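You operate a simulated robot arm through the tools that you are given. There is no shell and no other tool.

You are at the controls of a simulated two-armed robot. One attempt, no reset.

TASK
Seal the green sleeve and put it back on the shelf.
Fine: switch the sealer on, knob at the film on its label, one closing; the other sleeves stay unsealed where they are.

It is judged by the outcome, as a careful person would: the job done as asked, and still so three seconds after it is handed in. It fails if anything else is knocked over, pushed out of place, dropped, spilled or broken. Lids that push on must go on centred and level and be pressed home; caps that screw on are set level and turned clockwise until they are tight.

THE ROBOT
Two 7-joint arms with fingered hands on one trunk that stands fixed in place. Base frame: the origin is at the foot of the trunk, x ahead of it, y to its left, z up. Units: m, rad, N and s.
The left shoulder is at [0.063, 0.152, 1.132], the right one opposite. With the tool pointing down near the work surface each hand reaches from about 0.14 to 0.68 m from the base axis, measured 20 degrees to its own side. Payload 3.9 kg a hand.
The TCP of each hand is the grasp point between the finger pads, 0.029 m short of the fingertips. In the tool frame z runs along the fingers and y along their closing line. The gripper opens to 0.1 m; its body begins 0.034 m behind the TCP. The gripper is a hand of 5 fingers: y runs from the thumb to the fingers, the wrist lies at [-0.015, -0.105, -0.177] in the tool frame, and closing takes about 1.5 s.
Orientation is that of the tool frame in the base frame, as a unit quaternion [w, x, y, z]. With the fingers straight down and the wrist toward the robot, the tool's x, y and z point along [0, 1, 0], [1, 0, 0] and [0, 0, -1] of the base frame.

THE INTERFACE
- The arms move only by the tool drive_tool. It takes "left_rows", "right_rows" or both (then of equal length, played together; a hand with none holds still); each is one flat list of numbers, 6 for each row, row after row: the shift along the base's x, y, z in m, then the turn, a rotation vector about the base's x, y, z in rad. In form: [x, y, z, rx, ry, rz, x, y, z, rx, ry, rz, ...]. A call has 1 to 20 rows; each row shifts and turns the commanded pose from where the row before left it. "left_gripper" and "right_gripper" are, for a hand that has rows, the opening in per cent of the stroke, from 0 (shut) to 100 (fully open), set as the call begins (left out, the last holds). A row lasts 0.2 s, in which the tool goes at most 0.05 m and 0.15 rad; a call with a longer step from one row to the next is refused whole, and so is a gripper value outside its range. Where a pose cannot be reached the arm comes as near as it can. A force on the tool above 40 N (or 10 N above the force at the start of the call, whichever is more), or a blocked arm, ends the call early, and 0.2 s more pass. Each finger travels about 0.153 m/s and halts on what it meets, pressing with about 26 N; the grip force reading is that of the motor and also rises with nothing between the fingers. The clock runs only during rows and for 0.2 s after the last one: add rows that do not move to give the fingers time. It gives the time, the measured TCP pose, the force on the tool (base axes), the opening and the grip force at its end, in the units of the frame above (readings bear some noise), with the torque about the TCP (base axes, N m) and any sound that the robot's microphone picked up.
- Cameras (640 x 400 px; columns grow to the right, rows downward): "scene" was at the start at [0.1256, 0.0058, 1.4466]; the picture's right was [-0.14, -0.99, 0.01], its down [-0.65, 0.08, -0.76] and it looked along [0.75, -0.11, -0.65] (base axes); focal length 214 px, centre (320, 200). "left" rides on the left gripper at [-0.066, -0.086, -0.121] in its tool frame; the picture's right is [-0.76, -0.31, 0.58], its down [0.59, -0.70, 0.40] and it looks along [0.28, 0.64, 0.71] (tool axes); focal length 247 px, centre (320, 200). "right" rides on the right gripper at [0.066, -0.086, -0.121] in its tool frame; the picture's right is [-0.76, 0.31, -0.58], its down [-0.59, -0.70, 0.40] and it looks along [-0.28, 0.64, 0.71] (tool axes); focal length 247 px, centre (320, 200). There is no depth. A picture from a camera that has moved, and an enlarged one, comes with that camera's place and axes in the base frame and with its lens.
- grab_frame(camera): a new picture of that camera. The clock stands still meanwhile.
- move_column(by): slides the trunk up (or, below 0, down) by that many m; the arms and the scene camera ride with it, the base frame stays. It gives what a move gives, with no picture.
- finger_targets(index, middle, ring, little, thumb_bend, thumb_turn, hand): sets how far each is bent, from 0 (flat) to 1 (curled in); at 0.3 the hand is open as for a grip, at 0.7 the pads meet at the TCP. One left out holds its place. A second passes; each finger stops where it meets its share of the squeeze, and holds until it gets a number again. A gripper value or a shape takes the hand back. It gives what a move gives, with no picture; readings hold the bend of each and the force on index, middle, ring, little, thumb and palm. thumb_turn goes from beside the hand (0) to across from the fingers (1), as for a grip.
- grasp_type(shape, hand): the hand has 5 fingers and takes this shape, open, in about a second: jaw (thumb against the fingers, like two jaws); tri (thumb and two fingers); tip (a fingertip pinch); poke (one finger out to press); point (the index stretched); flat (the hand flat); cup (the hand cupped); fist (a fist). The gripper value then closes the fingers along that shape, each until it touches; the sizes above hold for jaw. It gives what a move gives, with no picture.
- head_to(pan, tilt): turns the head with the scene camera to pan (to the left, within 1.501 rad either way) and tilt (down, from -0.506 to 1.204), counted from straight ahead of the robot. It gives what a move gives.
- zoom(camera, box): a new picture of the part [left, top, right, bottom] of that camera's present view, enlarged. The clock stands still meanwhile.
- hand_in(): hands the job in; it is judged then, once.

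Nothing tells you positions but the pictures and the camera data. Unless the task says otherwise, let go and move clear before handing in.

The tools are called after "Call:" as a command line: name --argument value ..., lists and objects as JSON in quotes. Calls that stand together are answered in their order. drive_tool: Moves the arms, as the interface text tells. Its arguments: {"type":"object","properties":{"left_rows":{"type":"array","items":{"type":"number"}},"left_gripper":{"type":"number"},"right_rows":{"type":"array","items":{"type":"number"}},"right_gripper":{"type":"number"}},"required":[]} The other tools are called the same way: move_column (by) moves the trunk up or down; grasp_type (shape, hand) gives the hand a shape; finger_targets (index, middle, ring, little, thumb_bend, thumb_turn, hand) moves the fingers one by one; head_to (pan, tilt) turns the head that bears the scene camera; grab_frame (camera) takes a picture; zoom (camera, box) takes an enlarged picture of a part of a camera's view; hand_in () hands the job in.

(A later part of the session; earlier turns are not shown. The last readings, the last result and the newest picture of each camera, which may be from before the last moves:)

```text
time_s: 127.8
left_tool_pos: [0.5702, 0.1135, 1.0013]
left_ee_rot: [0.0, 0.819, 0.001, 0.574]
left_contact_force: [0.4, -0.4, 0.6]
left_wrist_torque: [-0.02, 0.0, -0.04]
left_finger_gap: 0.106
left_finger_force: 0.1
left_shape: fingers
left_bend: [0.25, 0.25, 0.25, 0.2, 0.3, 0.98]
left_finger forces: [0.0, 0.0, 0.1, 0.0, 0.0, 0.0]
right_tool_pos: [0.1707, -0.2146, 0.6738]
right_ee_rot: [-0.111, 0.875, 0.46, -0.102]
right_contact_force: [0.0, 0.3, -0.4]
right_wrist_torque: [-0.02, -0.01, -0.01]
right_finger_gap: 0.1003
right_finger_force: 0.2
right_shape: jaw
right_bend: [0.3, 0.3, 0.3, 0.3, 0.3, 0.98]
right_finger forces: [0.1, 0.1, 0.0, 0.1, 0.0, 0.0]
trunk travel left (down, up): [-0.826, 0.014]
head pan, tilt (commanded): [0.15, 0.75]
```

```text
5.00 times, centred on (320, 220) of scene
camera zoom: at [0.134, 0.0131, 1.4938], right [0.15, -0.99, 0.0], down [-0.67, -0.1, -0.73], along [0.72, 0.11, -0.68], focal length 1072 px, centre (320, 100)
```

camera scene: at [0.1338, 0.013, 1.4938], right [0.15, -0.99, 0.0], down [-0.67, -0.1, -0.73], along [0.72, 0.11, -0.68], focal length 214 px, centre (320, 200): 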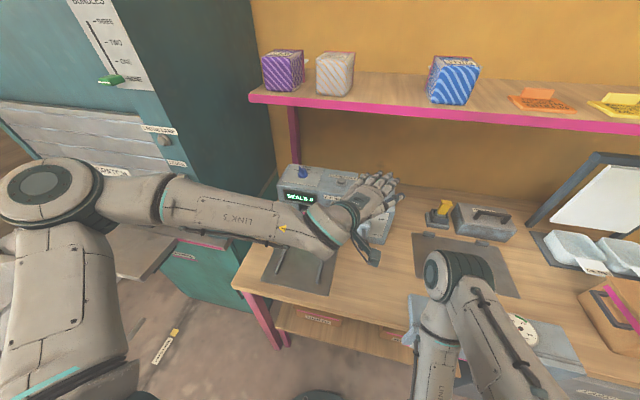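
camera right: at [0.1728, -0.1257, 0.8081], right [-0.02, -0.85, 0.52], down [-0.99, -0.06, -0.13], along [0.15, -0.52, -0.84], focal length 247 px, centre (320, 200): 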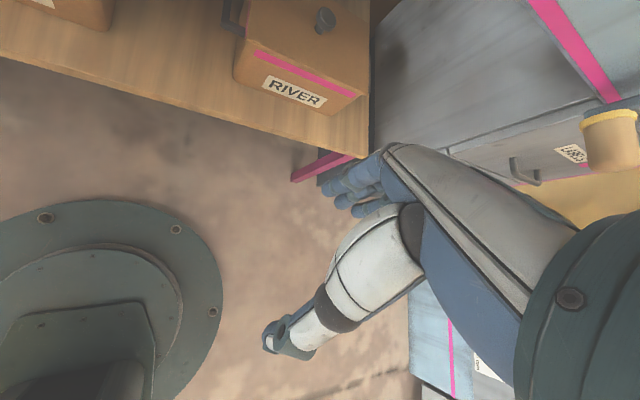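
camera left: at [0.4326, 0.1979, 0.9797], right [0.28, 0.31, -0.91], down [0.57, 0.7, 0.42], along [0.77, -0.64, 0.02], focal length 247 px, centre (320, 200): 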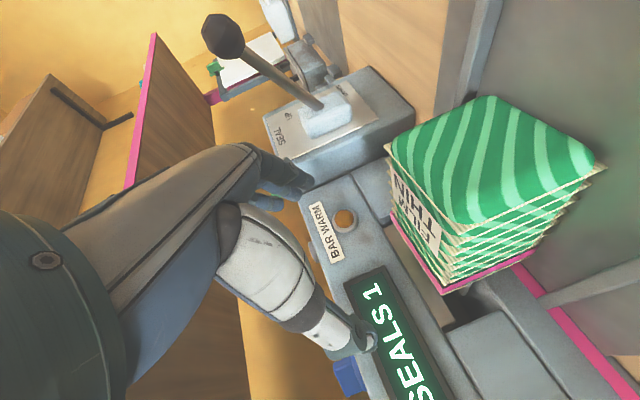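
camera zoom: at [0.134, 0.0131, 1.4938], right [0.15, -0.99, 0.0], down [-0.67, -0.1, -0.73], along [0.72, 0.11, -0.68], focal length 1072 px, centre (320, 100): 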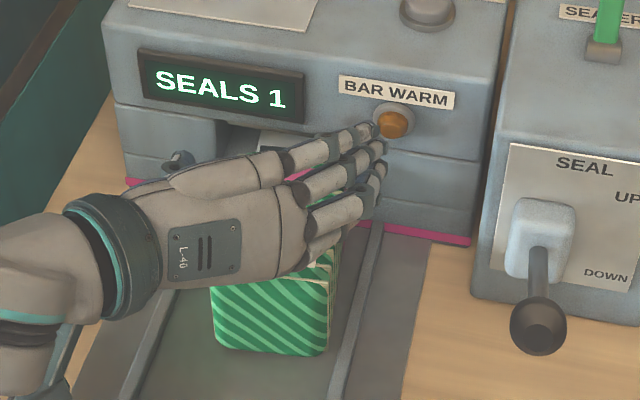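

Alignment looks good. I descend with the fingers on both sides of the sleeve.

Call:
drive_tool --left_rows '[0, -0.002, -0.025, 0, 0, 0, 0, 0, -0.025, 0, 0, 0]'

Call:
zoom --camera "left" --box '[240, 130, 500, 370]'

Call:
zoom --camera "scene" --box '[260, 180, 380, 260]'

```text
time_s: 128.4
left_tool_pos: [0.5692, 0.1102, 0.9493]
left_ee_rot: [0.0, 0.82, 0.0, 0.573]
left_contact_force: [0.1, -0.5, 0.5]
left_wrist_torque: [-0.01, 0.01, 0.01]
left_finger_gap: 0.1058
left_finger_force: 0.1
left_shape: fingers
left_bend: [0.25, 0.25, 0.25, 0.2, 0.3, 0.98]
left_finger forces: [0.0, 0.0, 0.1, 0.1, 0.0, 0.0]
right_tool_pos: [0.17, -0.215, 0.6742]
right_ee_rot: [-0.109, 0.875, 0.46, -0.103]
right_contact_force: [-0.1, -0.7, -0.1]
right_wrist_torque: [0.0, 0.03, -0.01]
right_finger_gap: 0.0998
right_finger_force: 0.1
right_shape: jaw
right_bend: [0.3, 0.3, 0.3, 0.3, 0.3, 0.98]
right_finger forces: [0.0, 0.0, 0.0, 0.1, 0.0, 0.1]
trunk travel left (down, up): [-0.826, 0.014]
head pan, tilt (commanded): [0.15, 0.75]
```

```text
1.67 times, centred on (370, 250) of left
camera zoom: at [0.4334, 0.1957, 0.9278], right [0.28, 0.31, -0.91], down [0.57, 0.7, 0.42], along [0.77, -0.64, 0.02], focal length 412 px, centre (237, 117)
```

zoom: 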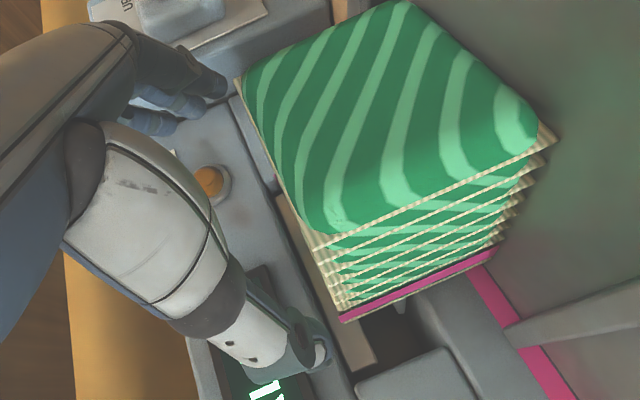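

```text
5.00 times, centred on (320, 220) of scene
camera zoom: at [0.134, 0.013, 1.4938], right [0.15, -0.99, 0.0], down [-0.67, -0.1, -0.73], along [0.72, 0.11, -0.68], focal length 1072 px, centre (320, 100)
```

zoom: 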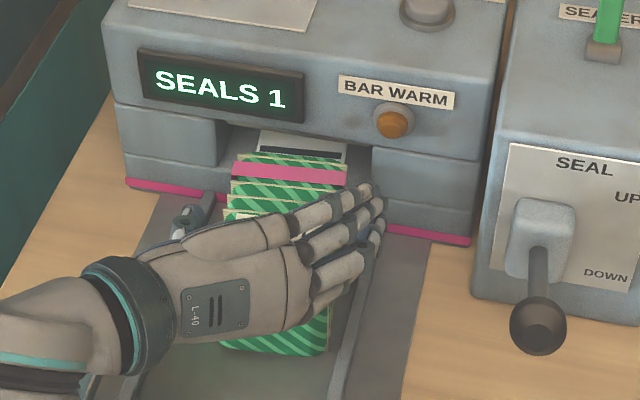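

The tail shows a dark seal line. Clearances are fine; I go down to grip height and slightly forward.

Call:
drive_tool --left_rows '[0, 0.001, -0.02, 0, 0, 0, 0, 0, -0.02, 0, 0, 0, 0.003, 0, -0.014, 0, 0, 0, 0.006, 0, 0, 0, 0, 0]'

Call:
zoom --camera "left" --box '[240, 130, 500, 370]'

Call:
zoom --camera "scene" --box '[260, 180, 380, 260]'

```text
time_s: 129.4
left_tool_pos: [0.5742, 0.1109, 0.8972]
left_ee_rot: [0.0, 0.818, 0.001, 0.575]
left_contact_force: [-28.7, 13.0, 10.9]
left_wrist_torque: [0.27, 0.05, 0.46]
left_finger_gap: 0.108
left_finger_force: 17.1
left_shape: fingers
left_bend: [0.24, 0.25, 0.25, 0.2, 0.3, 0.98]
left_finger forces: [5.0, 0.0, 0.0, 0.0, 28.7, 0.0]
right_tool_pos: [0.167, -0.2121, 0.6748]
right_ee_rot: [-0.108, 0.875, 0.46, -0.1]
right_contact_force: [0.0, 0.2, -0.4]
right_wrist_torque: [0.0, 0.0, -0.02]
right_finger_gap: 0.0999
right_finger_force: 0.0
right_shape: jaw
right_bend: [0.3, 0.3, 0.3, 0.3, 0.3, 0.98]
right_finger forces: [0.0, 0.0, 0.0, 0.1, 0.0, 0.1]
trunk travel left (down, up): [-0.826, 0.014]
head pan, tilt (commanded): [0.15, 0.75]
```

```text
1.67 times, centred on (370, 250) of left
camera zoom: at [0.4375, 0.1977, 0.8757], right [0.29, 0.31, -0.91], down [0.57, 0.71, 0.42], along [0.77, -0.64, 0.03], focal length 412 px, centre (237, 117)
```

zoom: 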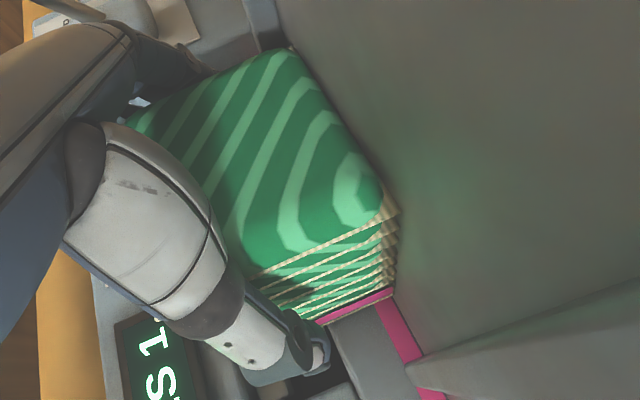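

```text
5.00 times, centred on (320, 220) of scene
camera zoom: at [0.1261, 0.0156, 1.4946], right [0.15, -0.99, 0.0], down [-0.67, -0.1, -0.73], along [0.73, 0.11, -0.68], focal length 1072 px, centre (320, 100)
```

zoom: 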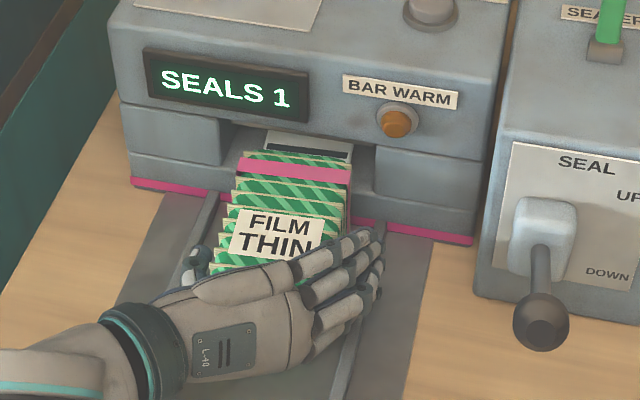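

The thumb tip is pressing the machine's front, so I back off about a centimetre.

Call:
drive_tool --left_rows '[-0.008, 0, 0, 0, 0, 0, -0.006, 0, 0, 0, 0, 0]'

Call:
zoom --camera "left" --box '[240, 130, 500, 370]'

Call:
zoom --camera "scene" --box '[260, 180, 380, 260]'

```text
time_s: 130.0
left_tool_pos: [0.5656, 0.1087, 0.8961]
left_ee_rot: [0.0, 0.819, 0.001, 0.574]
left_contact_force: [-0.1, 1.1, 0.6]
left_wrist_torque: [-0.02, -0.01, 0.0]
left_finger_gap: 0.1063
left_finger_force: 0.0
left_shape: fingers
left_bend: [0.25, 0.25, 0.25, 0.2, 0.3, 0.98]
left_finger forces: [0.1, 0.1, 0.0, 0.0, 0.1, 0.0]
right_tool_pos: [0.1697, -0.2147, 0.6731]
right_ee_rot: [-0.109, 0.875, 0.46, -0.102]
right_contact_force: [-0.3, -0.9, 0.6]
right_wrist_torque: [-0.01, -0.03, 0.04]
right_finger_gap: 0.1001
right_finger_force: 0.1
right_shape: jaw
right_bend: [0.3, 0.3, 0.3, 0.3, 0.3, 0.98]
right_finger forces: [0.0, 0.1, 0.0, 0.0, 0.0, 0.0]
trunk travel left (down, up): [-0.826, 0.014]
head pan, tilt (commanded): [0.15, 0.75]
```

```text
1.67 times, centred on (370, 250) of left
camera zoom: at [0.4273, 0.1952, 0.8747], right [0.28, 0.31, -0.91], down [0.57, 0.7, 0.42], along [0.77, -0.64, 0.02], focal length 412 px, centre (237, 117)
```

zoom: 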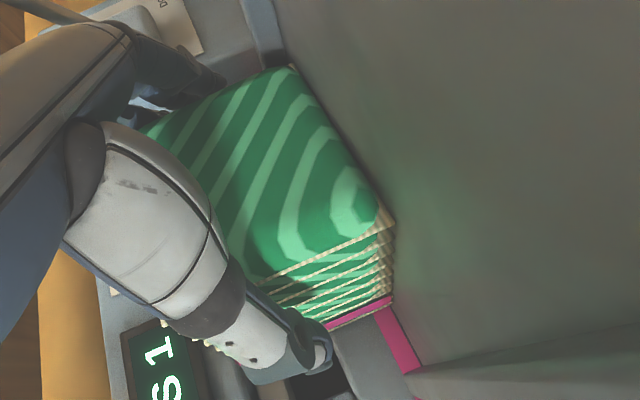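

```text
5.00 times, centred on (320, 220) of scene
camera zoom: at [0.1328, 0.0131, 1.4938], right [0.15, -0.99, 0.0], down [-0.67, -0.1, -0.73], along [0.72, 0.11, -0.68], focal length 1072 px, centre (320, 100)
```

zoom: 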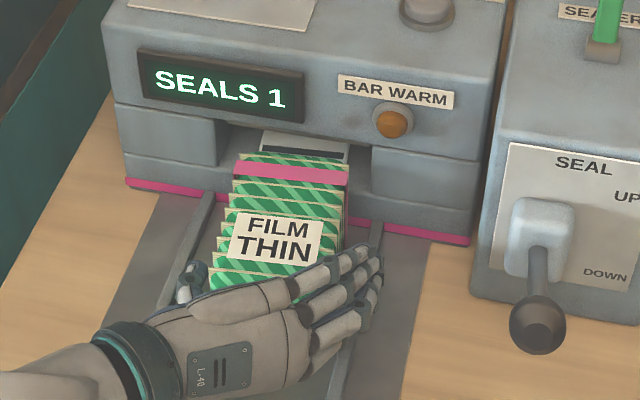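

Free of the machine. Now I close thumb, index, middle and ring on the sleeve.

Call:
finger_targets --hand "left" --index 0.7 --middle 0.7 --ring 0.6 --thumb_bend 0.7

Call:
zoom --camera "left" --box '[240, 130, 500, 370]'

Call:
zoom --camera "scene" --box '[260, 180, 380, 260]'

```text
time_s: 131.0
left_tool_pos: [0.5633, 0.1097, 0.8961]
left_ee_rot: [0.0, 0.819, 0.002, 0.574]
left_contact_force: [-4.9, -2.1, 0.5]
left_wrist_torque: [0.1, 0.13, -0.45]
left_finger_gap: 0.0883
left_finger_force: 42.2
left_shape: fingers
left_bend: [0.31, 0.45, 0.51, 0.2, 0.55, 0.98]
left_finger forces: [17.9, 9.5, 15.5, 0.0, 42.3, 0.0]
right_tool_pos: [0.1688, -0.2149, 0.6737]
right_ee_rot: [-0.11, 0.876, 0.459, -0.1]
right_contact_force: [-0.3, -0.2, 0.6]
right_wrist_torque: [-0.02, 0.03, -0.03]
right_finger_gap: 0.1
right_finger_force: 0.1
right_shape: jaw
right_bend: [0.3, 0.3, 0.3, 0.3, 0.3, 0.98]
right_finger forces: [0.0, 0.1, 0.0, 0.2, 0.1, 0.0]
trunk travel left (down, up): [-0.826, 0.014]
head pan, tilt (commanded): [0.15, 0.75]
```

```text
1.67 times, centred on (370, 250) of left
camera zoom: at [0.4268, 0.1951, 0.875], right [0.28, 0.31, -0.91], down [0.57, 0.7, 0.42], along [0.77, -0.64, 0.02], focal length 412 px, centre (237, 117)
```

zoom: 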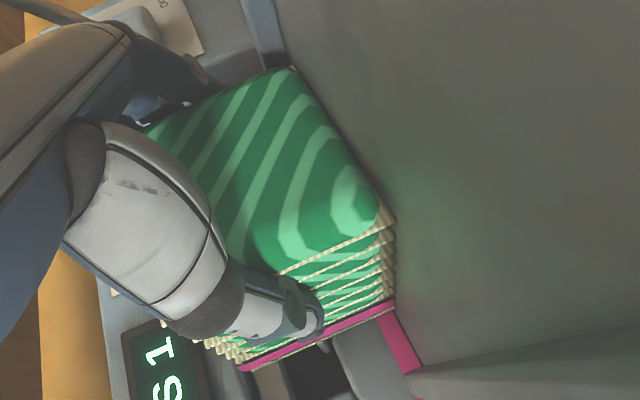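

```text
5.00 times, centred on (320, 220) of scene
camera zoom: at [0.1324, 0.0125, 1.4939], right [0.15, -0.99, 0.0], down [-0.67, -0.1, -0.73], along [0.72, 0.11, -0.68], focal length 1072 px, centre (320, 100)
```

zoom: 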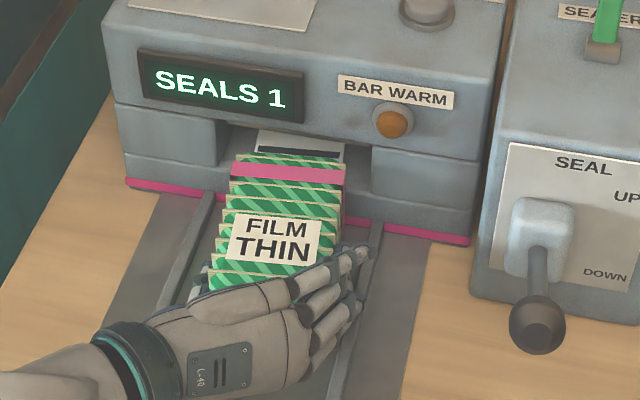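

Firm grip (about 42 N). I lift it a centimetre off the pad and start drawing the tail out of the slot.

Call:
drive_tool --left_rows '[0, 0, 0.006, 0, 0, 0, 0, 0, 0.006, 0, 0, 0]'

Call:
drive_tool --left_rows '[-0.01, 0, 0, 0, 0, 0, -0.012, 0, 0, 0, 0, 0, -0.012, 0, 0, 0, 0, 0]'

Call:
zoom --camera "left" --box '[240, 130, 500, 370]'

Call:
zoom --camera "scene" --box '[260, 180, 380, 260]'

```text
time_s: 131.6
left_tool_pos: [0.5646, 0.1116, 0.9071]
left_ee_rot: [-0.001, 0.82, 0.001, 0.573]
left_contact_force: [-5.8, 1.6, -3.8]
left_wrist_torque: [0.05, 0.46, -0.11]
left_finger_gap: 0.0884
left_finger_force: 40.8
left_shape: fingers
left_bend: [0.31, 0.45, 0.52, 0.2, 0.56, 0.97]
left_finger forces: [18.4, 7.9, 13.8, 0.0, 40.8, 0.0]
right_tool_pos: [0.1689, -0.2141, 0.6743]
right_ee_rot: [-0.109, 0.875, 0.46, -0.102]
right_contact_force: [0.1, 0.5, 0.5]
right_wrist_torque: [0.0, 0.01, 0.01]
right_finger_gap: 0.1001
right_finger_force: 0.1
right_shape: jaw
right_bend: [0.3, 0.3, 0.3, 0.3, 0.3, 0.98]
right_finger forces: [0.1, 0.0, 0.0, 0.0, 0.0, 0.0]
trunk travel left (down, up): [-0.826, 0.014]
head pan, tilt (commanded): [0.15, 0.75]
```

```text
time_s: 132.4
left_tool_pos: [0.5307, 0.1116, 0.9089]
left_ee_rot: [-0.001, 0.819, 0.001, 0.574]
left_contact_force: [0.0, -0.4, -3.2]
left_wrist_torque: [-0.01, 0.14, 0.03]
left_finger_gap: 0.0882
left_finger_force: 38.7
left_shape: fingers
left_bend: [0.31, 0.45, 0.52, 0.2, 0.56, 0.97]
left_finger forces: [15.2, 8.0, 13.8, 0.0, 38.5, 0.0]
right_tool_pos: [0.1695, -0.2136, 0.6746]
right_ee_rot: [-0.109, 0.875, 0.46, -0.101]
right_contact_force: [-0.5, 0.1, -0.4]
right_wrist_torque: [0.01, 0.01, -0.02]
right_finger_gap: 0.1001
right_finger_force: 0.0
right_shape: jaw
right_bend: [0.3, 0.3, 0.3, 0.3, 0.3, 0.98]
right_finger forces: [0.1, 0.0, 0.1, 0.0, 0.1, 0.0]
trunk travel left (down, up): [-0.826, 0.014]
head pan, tilt (commanded): [0.15, 0.75]
```

```text
1.67 times, centred on (370, 250) of left
camera zoom: at [0.3943, 0.1969, 0.8882], right [0.28, 0.31, -0.91], down [0.57, 0.7, 0.42], along [0.77, -0.64, 0.02], focal length 412 px, centre (237, 117)
```

zoom: 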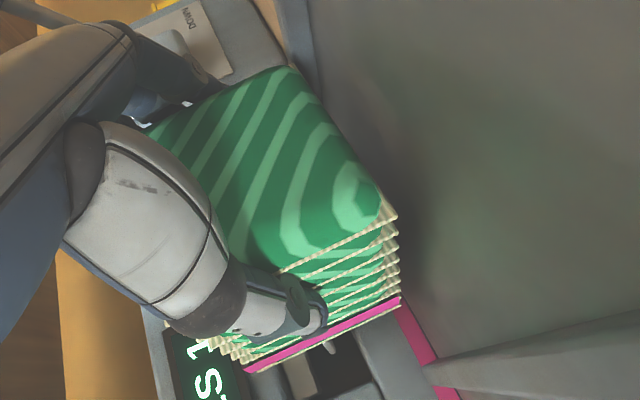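

```text
5.00 times, centred on (320, 220) of scene
camera zoom: at [0.1339, 0.0131, 1.4938], right [0.15, -0.99, 0.0], down [-0.67, -0.1, -0.73], along [0.72, 0.11, -0.68], focal length 1072 px, centre (320, 100)
```

zoom: 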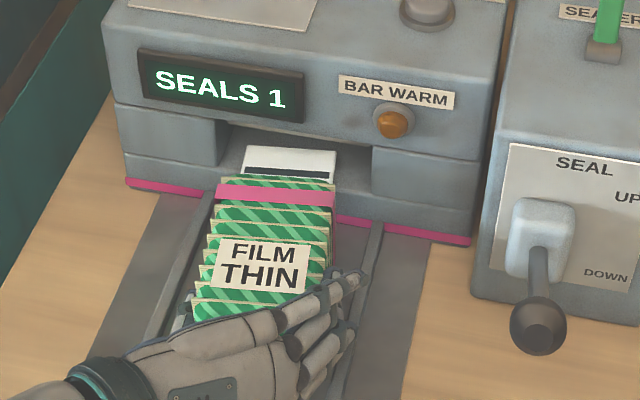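

The tail is sliding out freely. I continue retreating while slowly pitching toward 30° (a pose the arm can hold closer in), raising the hand to keep the tail height.

Call:
drive_tool --left_rows '[-0.009, 0.002, 0.006, 0, 0.04, 0, -0.009, 0.002, 0.0065, 0, 0.04, 0]'

Call:
drive_tool --left_rows '[-0.009, 0.002, 0.0065, 0, 0.04, 0, -0.009, 0.002, 0.0065, 0, 0.04, 0]'

Call:
zoom --camera "left" --box '[240, 130, 500, 370]'

Call:
zoom --camera "scene" --box '[260, 180, 380, 260]'

```text
time_s: 133.0
left_tool_pos: [0.5132, 0.1138, 0.9199]
left_ee_rot: [-0.001, 0.841, 0.001, 0.54]
left_contact_force: [0.0, 0.6, -2.0]
left_wrist_torque: [-0.01, 0.14, -0.01]
left_finger_gap: 0.0884
left_finger_force: 37.3
left_shape: fingers
left_bend: [0.31, 0.45, 0.52, 0.2, 0.56, 0.97]
left_finger forces: [15.2, 8.0, 13.9, 0.1, 38.4, 0.0]
right_tool_pos: [0.1687, -0.2154, 0.6745]
right_ee_rot: [-0.11, 0.876, 0.459, -0.101]
right_contact_force: [-0.3, -0.4, 0.6]
right_wrist_torque: [0.0, 0.0, 0.02]
right_finger_gap: 0.0997
right_finger_force: 0.1
right_shape: jaw
right_bend: [0.3, 0.3, 0.3, 0.3, 0.3, 0.98]
right_finger forces: [0.1, 0.1, 0.0, 0.0, 0.0, 0.0]
trunk travel left (down, up): [-0.826, 0.014]
head pan, tilt (commanded): [0.15, 0.75]
```

```text
time_s: 133.6
left_tool_pos: [0.4952, 0.1187, 0.9335]
left_ee_rot: [0.0, 0.862, 0.001, 0.506]
left_contact_force: [0.3, 0.8, -3.0]
left_wrist_torque: [-0.02, 0.08, 0.01]
left_finger_gap: 0.0884
left_finger_force: 37.2
left_shape: fingers
left_bend: [0.31, 0.45, 0.52, 0.2, 0.56, 0.97]
left_finger forces: [15.1, 8.1, 13.8, 0.0, 38.2, 0.1]
right_tool_pos: [0.1696, -0.2138, 0.673]
right_ee_rot: [-0.109, 0.876, 0.459, -0.101]
right_contact_force: [-0.2, -0.1, 0.3]
right_wrist_torque: [0.01, 0.01, -0.02]
right_finger_gap: 0.1001
right_finger_force: 0.1
right_shape: jaw
right_bend: [0.3, 0.3, 0.3, 0.3, 0.3, 0.98]
right_finger forces: [0.0, 0.0, 0.0, 0.0, 0.0, 0.1]
trunk travel left (down, up): [-0.826, 0.014]
head pan, tilt (commanded): [0.15, 0.75]
```

```text
1.67 times, centred on (370, 250) of left
camera zoom: at [0.3569, 0.2042, 0.9349], right [0.13, 0.31, -0.94], down [0.63, 0.7, 0.32], along [0.76, -0.64, -0.1], focal length 412 px, centre (237, 117)
```

zoom: 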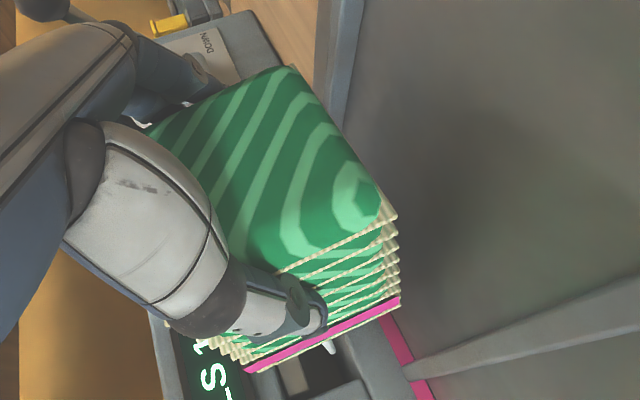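

```text
5.00 times, centred on (320, 220) of scene
camera zoom: at [0.1341, 0.013, 1.4937], right [0.15, -0.99, 0.0], down [-0.67, -0.1, -0.73], along [0.72, 0.11, -0.68], focal length 1072 px, centre (320, 100)
```

zoom: 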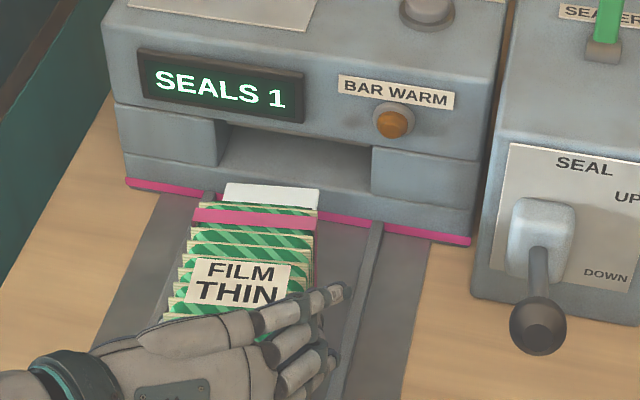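

The tail is just clear of the machine. I retreat a bit more and go up, swinging slightly left so the wrist keeps its distance from the shoulder.

Call:
drive_tool --left_rows '[-0.008, 0.008, 0.01, 0, 0, 0, -0.002, 0.015, 0.03, 0, 0, 0, 0, 0.015, 0.033, 0, 0, 0, 0, 0, 0.033, 0, 0, 0]'

Call:
drive_tool --left_rows '[0, 0, 0.033, 0, 0, 0, 0.01, 0, 0.03, 0, 0, 0, 0.02, -0.01, 0.03, 0, 0, 0, 0.02, -0.02, 0.035, 0, 0, 0]'

Call:
grab_frame --camera "scene"

Call:
grab_frame --camera "left"

```text
time_s: 134.6
left_tool_pos: [0.4865, 0.1582, 1.0394]
left_ee_rot: [-0.001, 0.862, 0.001, 0.506]
left_contact_force: [0.2, 0.7, -2.9]
left_wrist_torque: [-0.01, 0.08, -0.02]
left_finger_gap: 0.0884
left_finger_force: 37.0
left_shape: fingers
left_bend: [0.31, 0.45, 0.52, 0.2, 0.56, 0.97]
left_finger forces: [15.1, 7.9, 13.5, 0.0, 37.5, 0.0]
right_tool_pos: [0.1693, -0.2139, 0.6732]
right_ee_rot: [-0.11, 0.876, 0.459, -0.102]
right_contact_force: [-0.9, 0.1, -0.1]
right_wrist_torque: [-0.05, -0.03, 0.03]
right_finger_gap: 0.1
right_finger_force: 0.1
right_shape: jaw
right_bend: [0.3, 0.3, 0.3, 0.3, 0.3, 0.98]
right_finger forces: [0.0, 0.0, 0.0, 0.0, 0.1, 0.0]
trunk travel left (down, up): [-0.826, 0.014]
head pan, tilt (commanded): [0.15, 0.75]
```

```text
time_s: 135.6
left_tool_pos: [0.5372, 0.1267, 1.1685]
left_ee_rot: [-0.002, 0.863, 0.001, 0.506]
left_contact_force: [0.0, -0.2, -2.7]
left_wrist_torque: [0.0, 0.11, -0.01]
left_finger_gap: 0.088
left_finger_force: 37.2
left_shape: fingers
left_bend: [0.31, 0.45, 0.52, 0.2, 0.56, 0.97]
left_finger forces: [15.0, 8.0, 13.6, 0.0, 37.3, 0.0]
right_tool_pos: [0.1696, -0.2155, 0.6735]
right_ee_rot: [-0.111, 0.875, 0.46, -0.102]
right_contact_force: [0.0, -0.6, -1.1]
right_wrist_torque: [0.02, 0.0, 0.0]
right_finger_gap: 0.1
right_finger_force: 0.0
right_shape: jaw
right_bend: [0.3, 0.3, 0.3, 0.3, 0.3, 0.98]
right_finger forces: [0.1, 0.1, 0.1, 0.1, 0.1, 0.0]
trunk travel left (down, up): [-0.826, 0.014]
head pan, tilt (commanded): [0.15, 0.75]
```

```text
taken
camera scene: at [0.1348, 0.011, 1.4936], right [0.15, -0.99, 0.0], down [-0.67, -0.1, -0.73], along [0.72, 0.11, -0.68], focal length 214 px, centre (320, 200)
```

scene: 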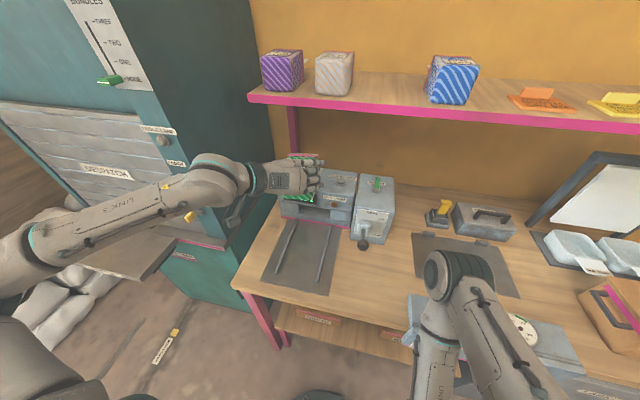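

```text
taken
camera left: at [0.3977, 0.2121, 1.1701], right [0.13, 0.31, -0.94], down [0.63, 0.7, 0.32], along [0.76, -0.64, -0.1], focal length 247 px, centre (320, 200)
```

left: 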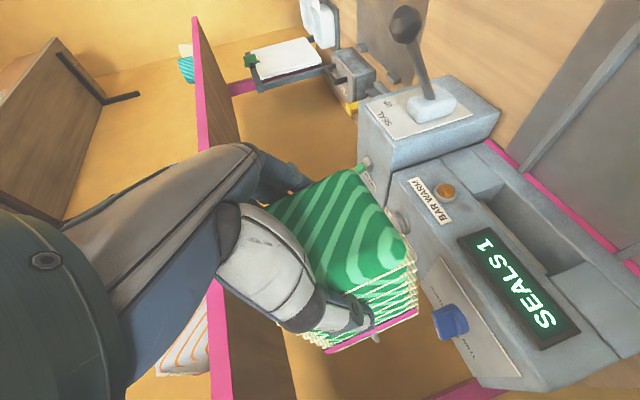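

Sleeve held, lever up, count 1. I move back and up in front of the shelf, with the sleeve's tail kept clear of the shelf edge.

Call:
drive_tool --left_rows '[-0.02, -0.01, 0.025, 0, 0, 0, -0.02, -0.015, 0.025, 0, 0, 0, -0.008, -0.02, 0.04, 0, 0, 0, 0, -0.025, 0.04, 0, 0, 0, 0, -0.025, 0.04, 0, 0, 0, 0, -0.025, 0.03, 0, 0, 0, 0, -0.025, 0.03, 0, 0, 0]'

Call:
drive_tool --left_rows '[0, -0.025, 0, 0, -0.055, 0, 0, -0.022, 0, 0, -0.055, 0, 0, 0, 0, 0, -0.054, 0]'

Call:
grab_frame --camera "scene"

Call:
grab_frame --camera "left"

```text
time_s: 137.2
left_tool_pos: [0.4875, -0.022, 1.3998]
left_ee_rot: [-0.002, 0.862, 0.0, 0.507]
left_contact_force: [0.0, -0.2, -2.6]
left_wrist_torque: [-0.02, 0.08, -0.03]
left_finger_gap: 0.088
left_finger_force: 36.1
left_shape: fingers
left_bend: [0.31, 0.45, 0.52, 0.2, 0.56, 0.97]
left_finger forces: [14.9, 8.0, 13.3, 0.1, 36.5, 0.0]
right_tool_pos: [0.1694, -0.2159, 0.6727]
right_ee_rot: [-0.11, 0.876, 0.459, -0.101]
right_contact_force: [-0.9, -0.4, 0.4]
right_wrist_torque: [0.01, -0.01, -0.02]
right_finger_gap: 0.0997
right_finger_force: 0.1
right_shape: jaw
right_bend: [0.3, 0.3, 0.3, 0.3, 0.3, 0.98]
right_finger forces: [0.1, 0.0, 0.0, 0.1, 0.0, 0.0]
trunk travel left (down, up): [-0.826, 0.014]
head pan, tilt (commanded): [0.15, 0.75]
```

```text
time_s: 138.0
left_tool_pos: [0.487, -0.0636, 1.398]
left_ee_rot: [0.001, 0.818, 0.001, 0.575]
left_contact_force: [-0.5, -0.1, -1.8]
left_wrist_torque: [0.0, 0.12, 0.0]
left_finger_gap: 0.0882
left_finger_force: 36.1
left_shape: fingers
left_bend: [0.31, 0.45, 0.52, 0.2, 0.56, 0.97]
left_finger forces: [15.0, 8.0, 13.2, 0.1, 36.6, 0.0]
right_tool_pos: [0.17, -0.2135, 0.6743]
right_ee_rot: [-0.11, 0.875, 0.459, -0.103]
right_contact_force: [-0.7, -0.4, 0.2]
right_wrist_torque: [-0.03, -0.01, 0.01]
right_finger_gap: 0.0998
right_finger_force: 0.1
right_shape: jaw
right_bend: [0.3, 0.3, 0.3, 0.3, 0.3, 0.98]
right_finger forces: [0.0, 0.0, 0.0, 0.1, 0.1, 0.1]
trunk travel left (down, up): [-0.826, 0.014]
head pan, tilt (commanded): [0.15, 0.75]
```

```text
taken
camera scene: at [0.1344, 0.0151, 1.4937], right [0.15, -0.99, 0.0], down [-0.67, -0.1, -0.73], along [0.72, 0.11, -0.68], focal length 214 px, centre (320, 200)
```

scene: 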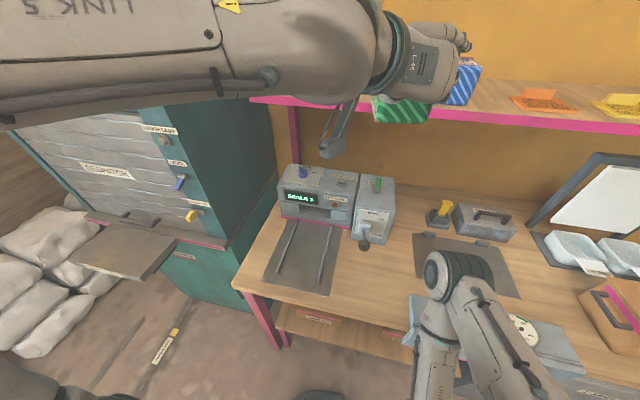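

```text
taken
camera left: at [0.3509, 0.0223, 1.3765], right [0.29, 0.3, -0.91], down [0.57, 0.71, 0.42], along [0.77, -0.64, 0.03], focal length 247 px, centre (320, 200)
```

left: 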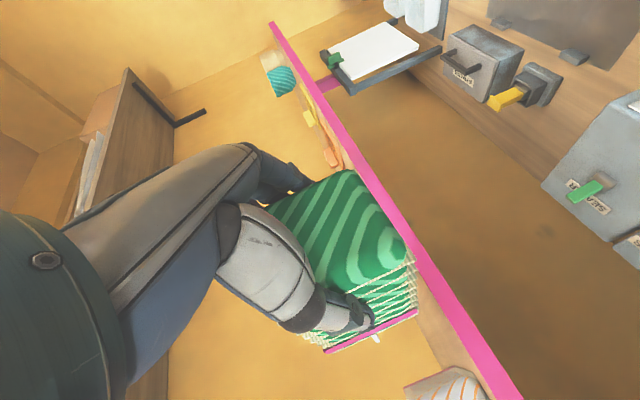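

The sleeve is level in front of its place on the shelf. I move it forward over the shelf.

Call:
drive_tool --left_rows '[0.03, -0.001, -0.005, 0, 0, 0, 0.03, 0, -0.003, 0, 0, 0, 0.03, 0, -0.003, 0, 0, 0, 0.03, 0, 0, 0, 0, 0, 0.03, 0, 0, 0, 0, 0, 0.02, 0, 0, 0, 0, 0]'

Call:
zoom --camera "scene" --box '[300, 20, 500, 145]'

Call:
grab_frame --camera "left"

```text
time_s: 139.4
left_tool_pos: [0.6581, -0.0661, 1.3862]
left_ee_rot: [0.0, 0.818, 0.001, 0.575]
left_contact_force: [-0.1, 0.1, -3.0]
left_wrist_torque: [0.0, 0.15, -0.01]
left_finger_gap: 0.0881
left_finger_force: 36.4
left_shape: fingers
left_bend: [0.31, 0.46, 0.52, 0.2, 0.56, 0.97]
left_finger forces: [14.9, 7.9, 13.1, 0.1, 36.1, 0.0]
right_tool_pos: [0.1689, -0.2138, 0.6735]
right_ee_rot: [-0.109, 0.876, 0.46, -0.101]
right_contact_force: [0.6, 0.3, 0.3]
right_wrist_torque: [-0.02, 0.0, 0.0]
right_finger_gap: 0.1
right_finger_force: 0.0
right_shape: jaw
right_bend: [0.3, 0.3, 0.3, 0.3, 0.3, 0.98]
right_finger forces: [0.0, 0.0, 0.0, 0.0, 0.1, 0.1]
trunk travel left (down, up): [-0.826, 0.014]
head pan, tilt (commanded): [0.15, 0.75]
```

```text
3.20 times, centred on (400, 82) of scene
camera zoom: at [0.1353, 0.0128, 1.4936], right [0.15, -0.99, 0.0], down [-0.68, -0.1, -0.73], along [0.72, 0.11, -0.68], focal length 686 px, centre (64, 576)
```

zoom: 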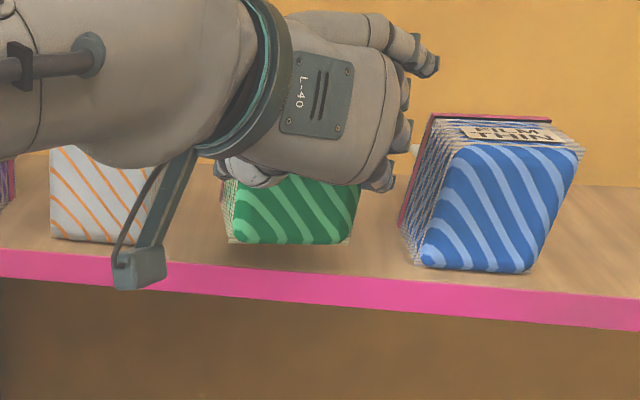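

```text
taken
camera left: at [0.5209, 0.0192, 1.3646], right [0.29, 0.31, -0.91], down [0.57, 0.7, 0.42], along [0.77, -0.64, 0.03], focal length 247 px, centre (320, 200)
```

left: 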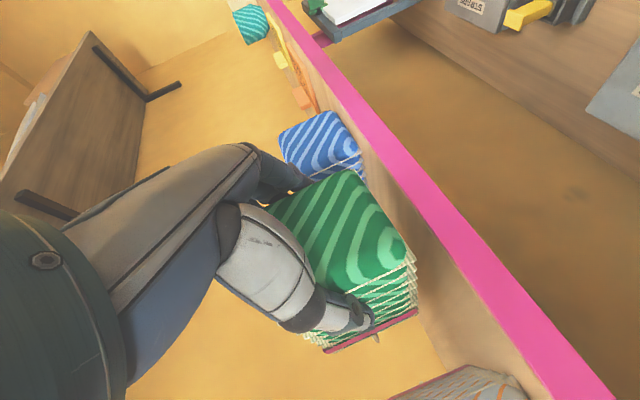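

It hovers between its neighbours. I go the last 5 cm forward, then lower until it touches the shelf.

Call:
drive_tool --left_rows '[0.025, 0, 0, 0, 0, 0, 0.025, 0, 0, 0, 0, 0]'

Call:
drive_tool --left_rows '[0, 0, -0.008, 0, 0, 0, 0, 0, -0.007, 0, 0, 0]'

Call:
zoom --camera "scene" --box '[300, 20, 500, 145]'

Call:
grab_frame --camera "left"

```text
time_s: 140.0
left_tool_pos: [0.7092, -0.0671, 1.3856]
left_ee_rot: [-0.001, 0.819, 0.001, 0.574]
left_contact_force: [0.4, -0.3, -2.5]
left_wrist_torque: [-0.02, 0.11, -0.04]
left_finger_gap: 0.0881
left_finger_force: 36.4
left_shape: fingers
left_bend: [0.31, 0.46, 0.52, 0.2, 0.56, 0.97]
left_finger forces: [14.9, 7.9, 13.2, 0.1, 36.0, 0.1]
right_tool_pos: [0.171, -0.214, 0.673]
right_ee_rot: [-0.11, 0.875, 0.46, -0.102]
right_contact_force: [0.1, 0.6, -0.2]
right_wrist_torque: [0.0, -0.02, -0.01]
right_finger_gap: 0.0998
right_finger_force: 0.0
right_shape: jaw
right_bend: [0.3, 0.3, 0.3, 0.3, 0.3, 0.98]
right_finger forces: [0.1, 0.0, 0.0, 0.0, 0.0, 0.0]
trunk travel left (down, up): [-0.826, 0.014]
head pan, tilt (commanded): [0.15, 0.75]
```

```text
time_s: 140.6
left_tool_pos: [0.7065, -0.0675, 1.3724]
left_ee_rot: [0.0, 0.818, 0.0, 0.576]
left_contact_force: [-0.1, 0.5, -2.3]
left_wrist_torque: [-0.02, 0.16, -0.02]
left_finger_gap: 0.0882
left_finger_force: 35.8
left_shape: fingers
left_bend: [0.31, 0.46, 0.52, 0.2, 0.56, 0.97]
left_finger forces: [14.9, 7.8, 13.0, 0.0, 36.0, 0.0]
right_tool_pos: [0.1694, -0.2136, 0.6728]
right_ee_rot: [-0.11, 0.875, 0.46, -0.101]
right_contact_force: [0.2, -0.2, -0.6]
right_wrist_torque: [-0.01, 0.03, 0.0]
right_finger_gap: 0.0998
right_finger_force: 0.1
right_shape: jaw
right_bend: [0.3, 0.3, 0.3, 0.3, 0.3, 0.98]
right_finger forces: [0.1, 0.0, 0.0, 0.0, 0.1, 0.0]
trunk travel left (down, up): [-0.826, 0.014]
head pan, tilt (commanded): [0.15, 0.75]
```

```text
3.20 times, centred on (400, 82) of scene
camera zoom: at [0.1346, 0.0129, 1.4937], right [0.15, -0.99, 0.0], down [-0.67, -0.1, -0.73], along [0.72, 0.11, -0.68], focal length 686 px, centre (64, 576)
```

zoom: 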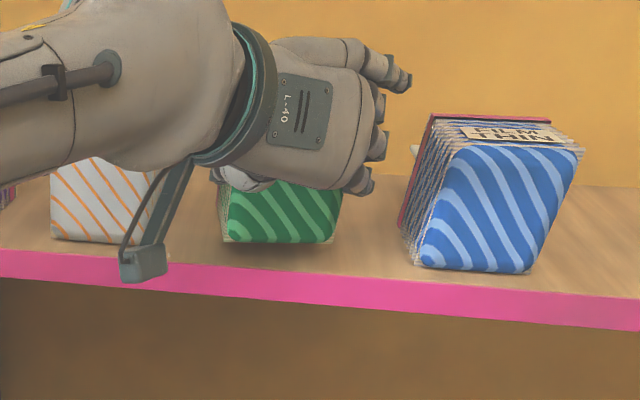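

```text
taken
camera left: at [0.5704, 0.0196, 1.3503], right [0.29, 0.31, -0.91], down [0.57, 0.7, 0.42], along [0.77, -0.64, 0.03], focal length 247 px, centre (320, 200)
```

left: 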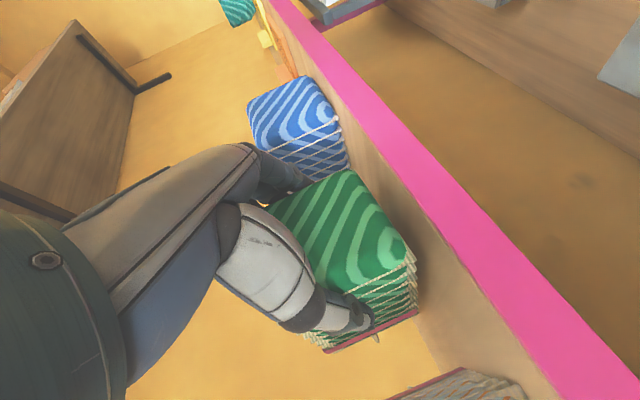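

Almost down. I lower in small steps, watching the vertical force.

Call:
drive_tool --left_rows '[0, 0, -0.005, 0, 0, 0, 0, 0, -0.004, 0, 0, 0]'

Call:
drive_tool --left_rows '[0, 0, -0.003, 0, 0, 0]'

Call:
drive_tool --left_rows '[0, 0, -0.003, 0, 0, 0]'

```text
time_s: 141.2
left_tool_pos: [0.7059, -0.0646, 1.3619]
left_ee_rot: [0.0, 0.818, 0.002, 0.575]
left_contact_force: [0.1, 0.0, -3.0]
left_wrist_torque: [0.0, 0.16, 0.01]
left_finger_gap: 0.0882
left_finger_force: 35.5
left_shape: fingers
left_bend: [0.31, 0.46, 0.52, 0.2, 0.56, 0.97]
left_finger forces: [14.8, 7.9, 13.1, 0.0, 35.9, 0.1]
right_tool_pos: [0.1704, -0.2145, 0.674]
right_ee_rot: [-0.109, 0.875, 0.46, -0.102]
right_contact_force: [0.3, -0.7, 0.2]
right_wrist_torque: [0.01, 0.01, 0.01]
right_finger_gap: 0.1001
right_finger_force: 0.0
right_shape: jaw
right_bend: [0.3, 0.3, 0.3, 0.3, 0.3, 0.98]
right_finger forces: [0.0, 0.0, 0.0, 0.1, 0.1, 0.1]
trunk travel left (down, up): [-0.826, 0.014]
head pan, tilt (commanded): [0.15, 0.75]
```

```text
time_s: 141.6
left_tool_pos: [0.7066, -0.0669, 1.3614]
left_ee_rot: [0.001, 0.818, 0.002, 0.575]
left_contact_force: [-0.1, 0.0, -1.6]
left_wrist_torque: [0.05, 0.0, -0.05]
left_finger_gap: 0.0883
left_finger_force: 36.5
left_shape: fingers
left_bend: [0.31, 0.46, 0.52, 0.2, 0.56, 0.98]
left_finger forces: [14.5, 8.1, 13.5, 0.0, 36.4, 0.0]
right_tool_pos: [0.1699, -0.2142, 0.6732]
right_ee_rot: [-0.109, 0.876, 0.459, -0.102]
right_contact_force: [0.6, 0.2, -0.2]
right_wrist_torque: [-0.03, 0.0, 0.01]
right_finger_gap: 0.0999
right_finger_force: 0.0
right_shape: jaw
right_bend: [0.3, 0.3, 0.3, 0.3, 0.3, 0.98]
right_finger forces: [0.0, 0.0, 0.0, 0.1, 0.0, 0.0]
trunk travel left (down, up): [-0.826, 0.014]
head pan, tilt (commanded): [0.15, 0.75]
```

```text
time_s: 142.0
left_tool_pos: [0.7064, -0.0662, 1.3575]
left_ee_rot: [0.0, 0.817, 0.002, 0.577]
left_contact_force: [1.7, -1.3, 6.0]
left_wrist_torque: [0.19, 0.22, -0.01]
left_finger_gap: 0.0882
left_finger_force: 39.5
left_shape: fingers
left_bend: [0.31, 0.45, 0.52, 0.2, 0.56, 0.99]
left_finger forces: [14.4, 8.7, 16.4, 0.1, 38.7, 0.1]
right_tool_pos: [0.1692, -0.2167, 0.6739]
right_ee_rot: [-0.111, 0.876, 0.459, -0.101]
right_contact_force: [0.1, -0.2, -1.0]
right_wrist_torque: [0.0, -0.01, -0.03]
right_finger_gap: 0.1001
right_finger_force: 0.0
right_shape: jaw
right_bend: [0.3, 0.3, 0.3, 0.3, 0.3, 0.98]
right_finger forces: [0.1, 0.1, 0.1, 0.0, 0.0, 0.0]
trunk travel left (down, up): [-0.826, 0.014]
head pan, tilt (commanded): [0.15, 0.75]
```

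The sleeve has touched down on the shelf (6 N up). I check the picture before releasing.

Call:
zoom --camera "scene" --box '[300, 20, 500, 145]'

Call:
zoom --camera "left" --box '[230, 60, 500, 390]'

```text
3.20 times, centred on (400, 82) of scene
camera zoom: at [0.1333, 0.0123, 1.494], right [0.15, -0.99, 0.0], down [-0.67, -0.1, -0.73], along [0.72, 0.11, -0.68], focal length 686 px, centre (64, 576)
```

zoom: 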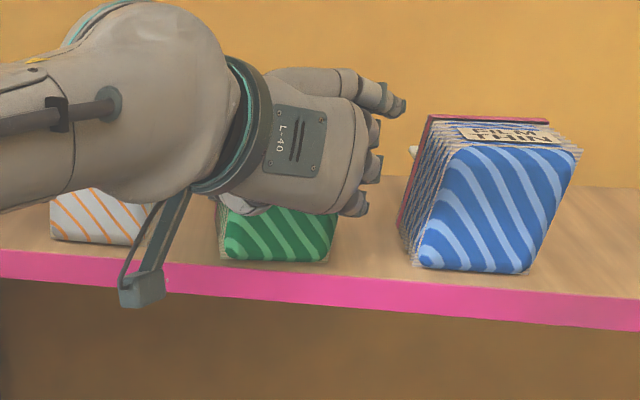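

```text
1.21 times, centred on (365, 225) of left
camera zoom: at [0.5689, 0.0185, 1.3365], right [0.29, 0.31, -0.91], down [0.57, 0.7, 0.42], along [0.77, -0.64, 0.03], focal length 299 px, centre (266, 170)
```

zoom: 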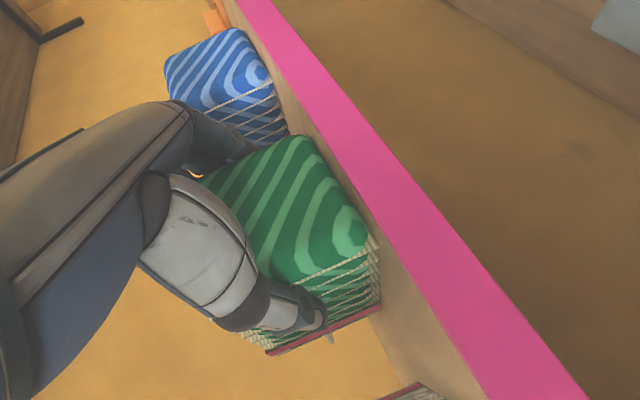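

It's on the shelf but about 8 mm nearer the edge than before. I lift a hair, move it 8 mm back, and set it down again.

Call:
drive_tool --left_rows '[0, 0, 0.008, 0, 0, 0, 0.008, -0.001, 0, 0, 0, 0, 0, 0, -0.004, 0, 0, 0]'

Call:
drive_tool --left_rows '[0, 0, -0.003, 0, 0, 0]'

Call:
drive_tool --left_rows '[0, 0, -0.002, 0, 0, 0]'

```text
time_s: 142.8
left_tool_pos: [0.7143, -0.0661, 1.3604]
left_ee_rot: [0.0, 0.819, 0.001, 0.574]
left_contact_force: [-0.3, -0.8, -2.3]
left_wrist_torque: [0.0, 0.08, -0.05]
left_finger_gap: 0.0881
left_finger_force: 35.9
left_shape: fingers
left_bend: [0.31, 0.46, 0.52, 0.2, 0.56, 0.98]
left_finger forces: [14.9, 7.9, 13.3, 0.0, 36.6, 0.0]
right_tool_pos: [0.1702, -0.2139, 0.6734]
right_ee_rot: [-0.11, 0.876, 0.459, -0.102]
right_contact_force: [0.4, 0.8, -0.3]
right_wrist_torque: [-0.01, -0.02, -0.01]
right_finger_gap: 0.1
right_finger_force: 0.0
right_shape: jaw
right_bend: [0.3, 0.3, 0.3, 0.3, 0.3, 0.98]
right_finger forces: [0.0, 0.1, 0.0, 0.1, 0.0, 0.0]
trunk travel left (down, up): [-0.826, 0.014]
head pan, tilt (commanded): [0.15, 0.75]
```

```text
time_s: 143.2
left_tool_pos: [0.7135, -0.0668, 1.3599]
left_ee_rot: [0.0, 0.817, 0.001, 0.577]
left_contact_force: [0.9, -1.0, 2.0]
left_wrist_torque: [0.14, 0.14, -0.03]
left_finger_gap: 0.088
left_finger_force: 38.6
left_shape: fingers
left_bend: [0.31, 0.46, 0.52, 0.2, 0.56, 0.98]
left_finger forces: [14.4, 8.4, 15.7, 0.0, 38.2, 0.0]
right_tool_pos: [0.1698, -0.2137, 0.6752]
right_ee_rot: [-0.11, 0.876, 0.459, -0.102]
right_contact_force: [-1.0, 1.2, 0.7]
right_wrist_torque: [-0.01, -0.01, 0.02]
right_finger_gap: 0.0999
right_finger_force: 0.1
right_shape: jaw
right_bend: [0.3, 0.3, 0.3, 0.3, 0.3, 0.98]
right_finger forces: [0.0, 0.0, 0.0, 0.1, 0.0, 0.0]
trunk travel left (down, up): [-0.826, 0.014]
head pan, tilt (commanded): [0.15, 0.75]
```

```text
time_s: 143.6
left_tool_pos: [0.7147, -0.0675, 1.3581]
left_ee_rot: [0.0, 0.817, 0.003, 0.577]
left_contact_force: [2.8, -1.5, 8.2]
left_wrist_torque: [0.1, 0.18, -0.01]
left_finger_gap: 0.088
left_finger_force: 39.5
left_shape: fingers
left_bend: [0.31, 0.45, 0.52, 0.2, 0.56, 0.99]
left_finger forces: [14.2, 9.0, 16.8, 0.1, 38.8, 0.1]
right_tool_pos: [0.1691, -0.2148, 0.6741]
right_ee_rot: [-0.11, 0.876, 0.459, -0.102]
right_contact_force: [0.7, 0.2, -0.3]
right_wrist_torque: [-0.04, 0.03, -0.01]
right_finger_gap: 0.0999
right_finger_force: 0.1
right_shape: jaw
right_bend: [0.3, 0.3, 0.3, 0.3, 0.3, 0.98]
right_finger forces: [0.0, 0.0, 0.0, 0.0, 0.0, 0.0]
trunk travel left (down, up): [-0.826, 0.014]
head pan, tilt (commanded): [0.15, 0.75]
```

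Seated again. I open the fingers modestly (the blue sleeve is close on the right) to release.

Call:
finger_targets --hand "left" --index 0.24 --middle 0.26 --ring 0.26 --little 0.26 --thumb_bend 0.35

Call:
zoom --camera "scene" --box '[300, 20, 500, 145]'

Call:
zoom --camera "left" --box '[230, 60, 500, 390]'

```text
time_s: 144.6
left_tool_pos: [0.7143, -0.0681, 1.3559]
left_ee_rot: [0.0, 0.818, 0.0, 0.575]
left_contact_force: [-0.6, -0.7, -0.5]
left_wrist_torque: [0.01, -0.04, 0.0]
left_finger_gap: 0.1022
left_finger_force: 1.0
left_shape: fingers
left_bend: [0.24, 0.26, 0.26, 0.26, 0.35, 0.98]
left_finger forces: [0.0, 0.1, 1.3, 0.0, 1.0, 0.0]
right_tool_pos: [0.17, -0.2145, 0.674]
right_ee_rot: [-0.111, 0.875, 0.459, -0.101]
right_contact_force: [0.0, 0.3, -0.1]
right_wrist_torque: [0.02, 0.01, 0.02]
right_finger_gap: 0.1003
right_finger_force: 0.1
right_shape: jaw
right_bend: [0.3, 0.3, 0.3, 0.3, 0.3, 0.98]
right_finger forces: [0.0, 0.0, 0.0, 0.0, 0.1, 0.0]
trunk travel left (down, up): [-0.826, 0.014]
head pan, tilt (commanded): [0.15, 0.75]
```

```text
3.20 times, centred on (400, 82) of scene
camera zoom: at [0.1335, 0.0129, 1.4938], right [0.15, -0.99, 0.0], down [-0.67, -0.1, -0.73], along [0.72, 0.11, -0.68], focal length 686 px, centre (64, 576)
```

zoom: 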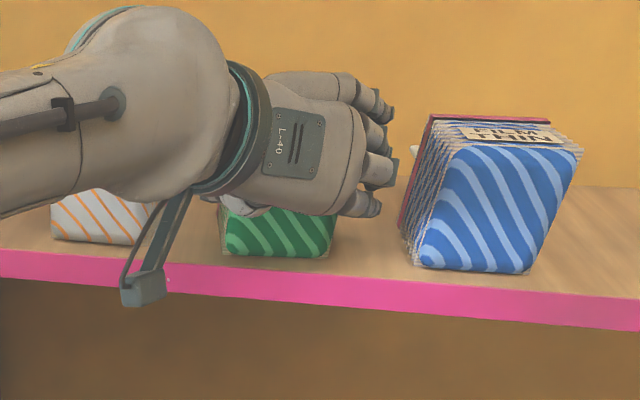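

```text
1.21 times, centred on (365, 225) of left
camera zoom: at [0.5771, 0.0185, 1.3337], right [0.29, 0.31, -0.91], down [0.57, 0.7, 0.42], along [0.77, -0.64, 0.03], focal length 299 px, centre (266, 170)
```

zoom: 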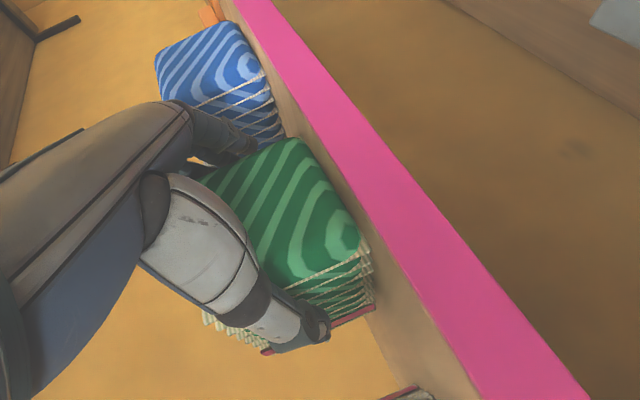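

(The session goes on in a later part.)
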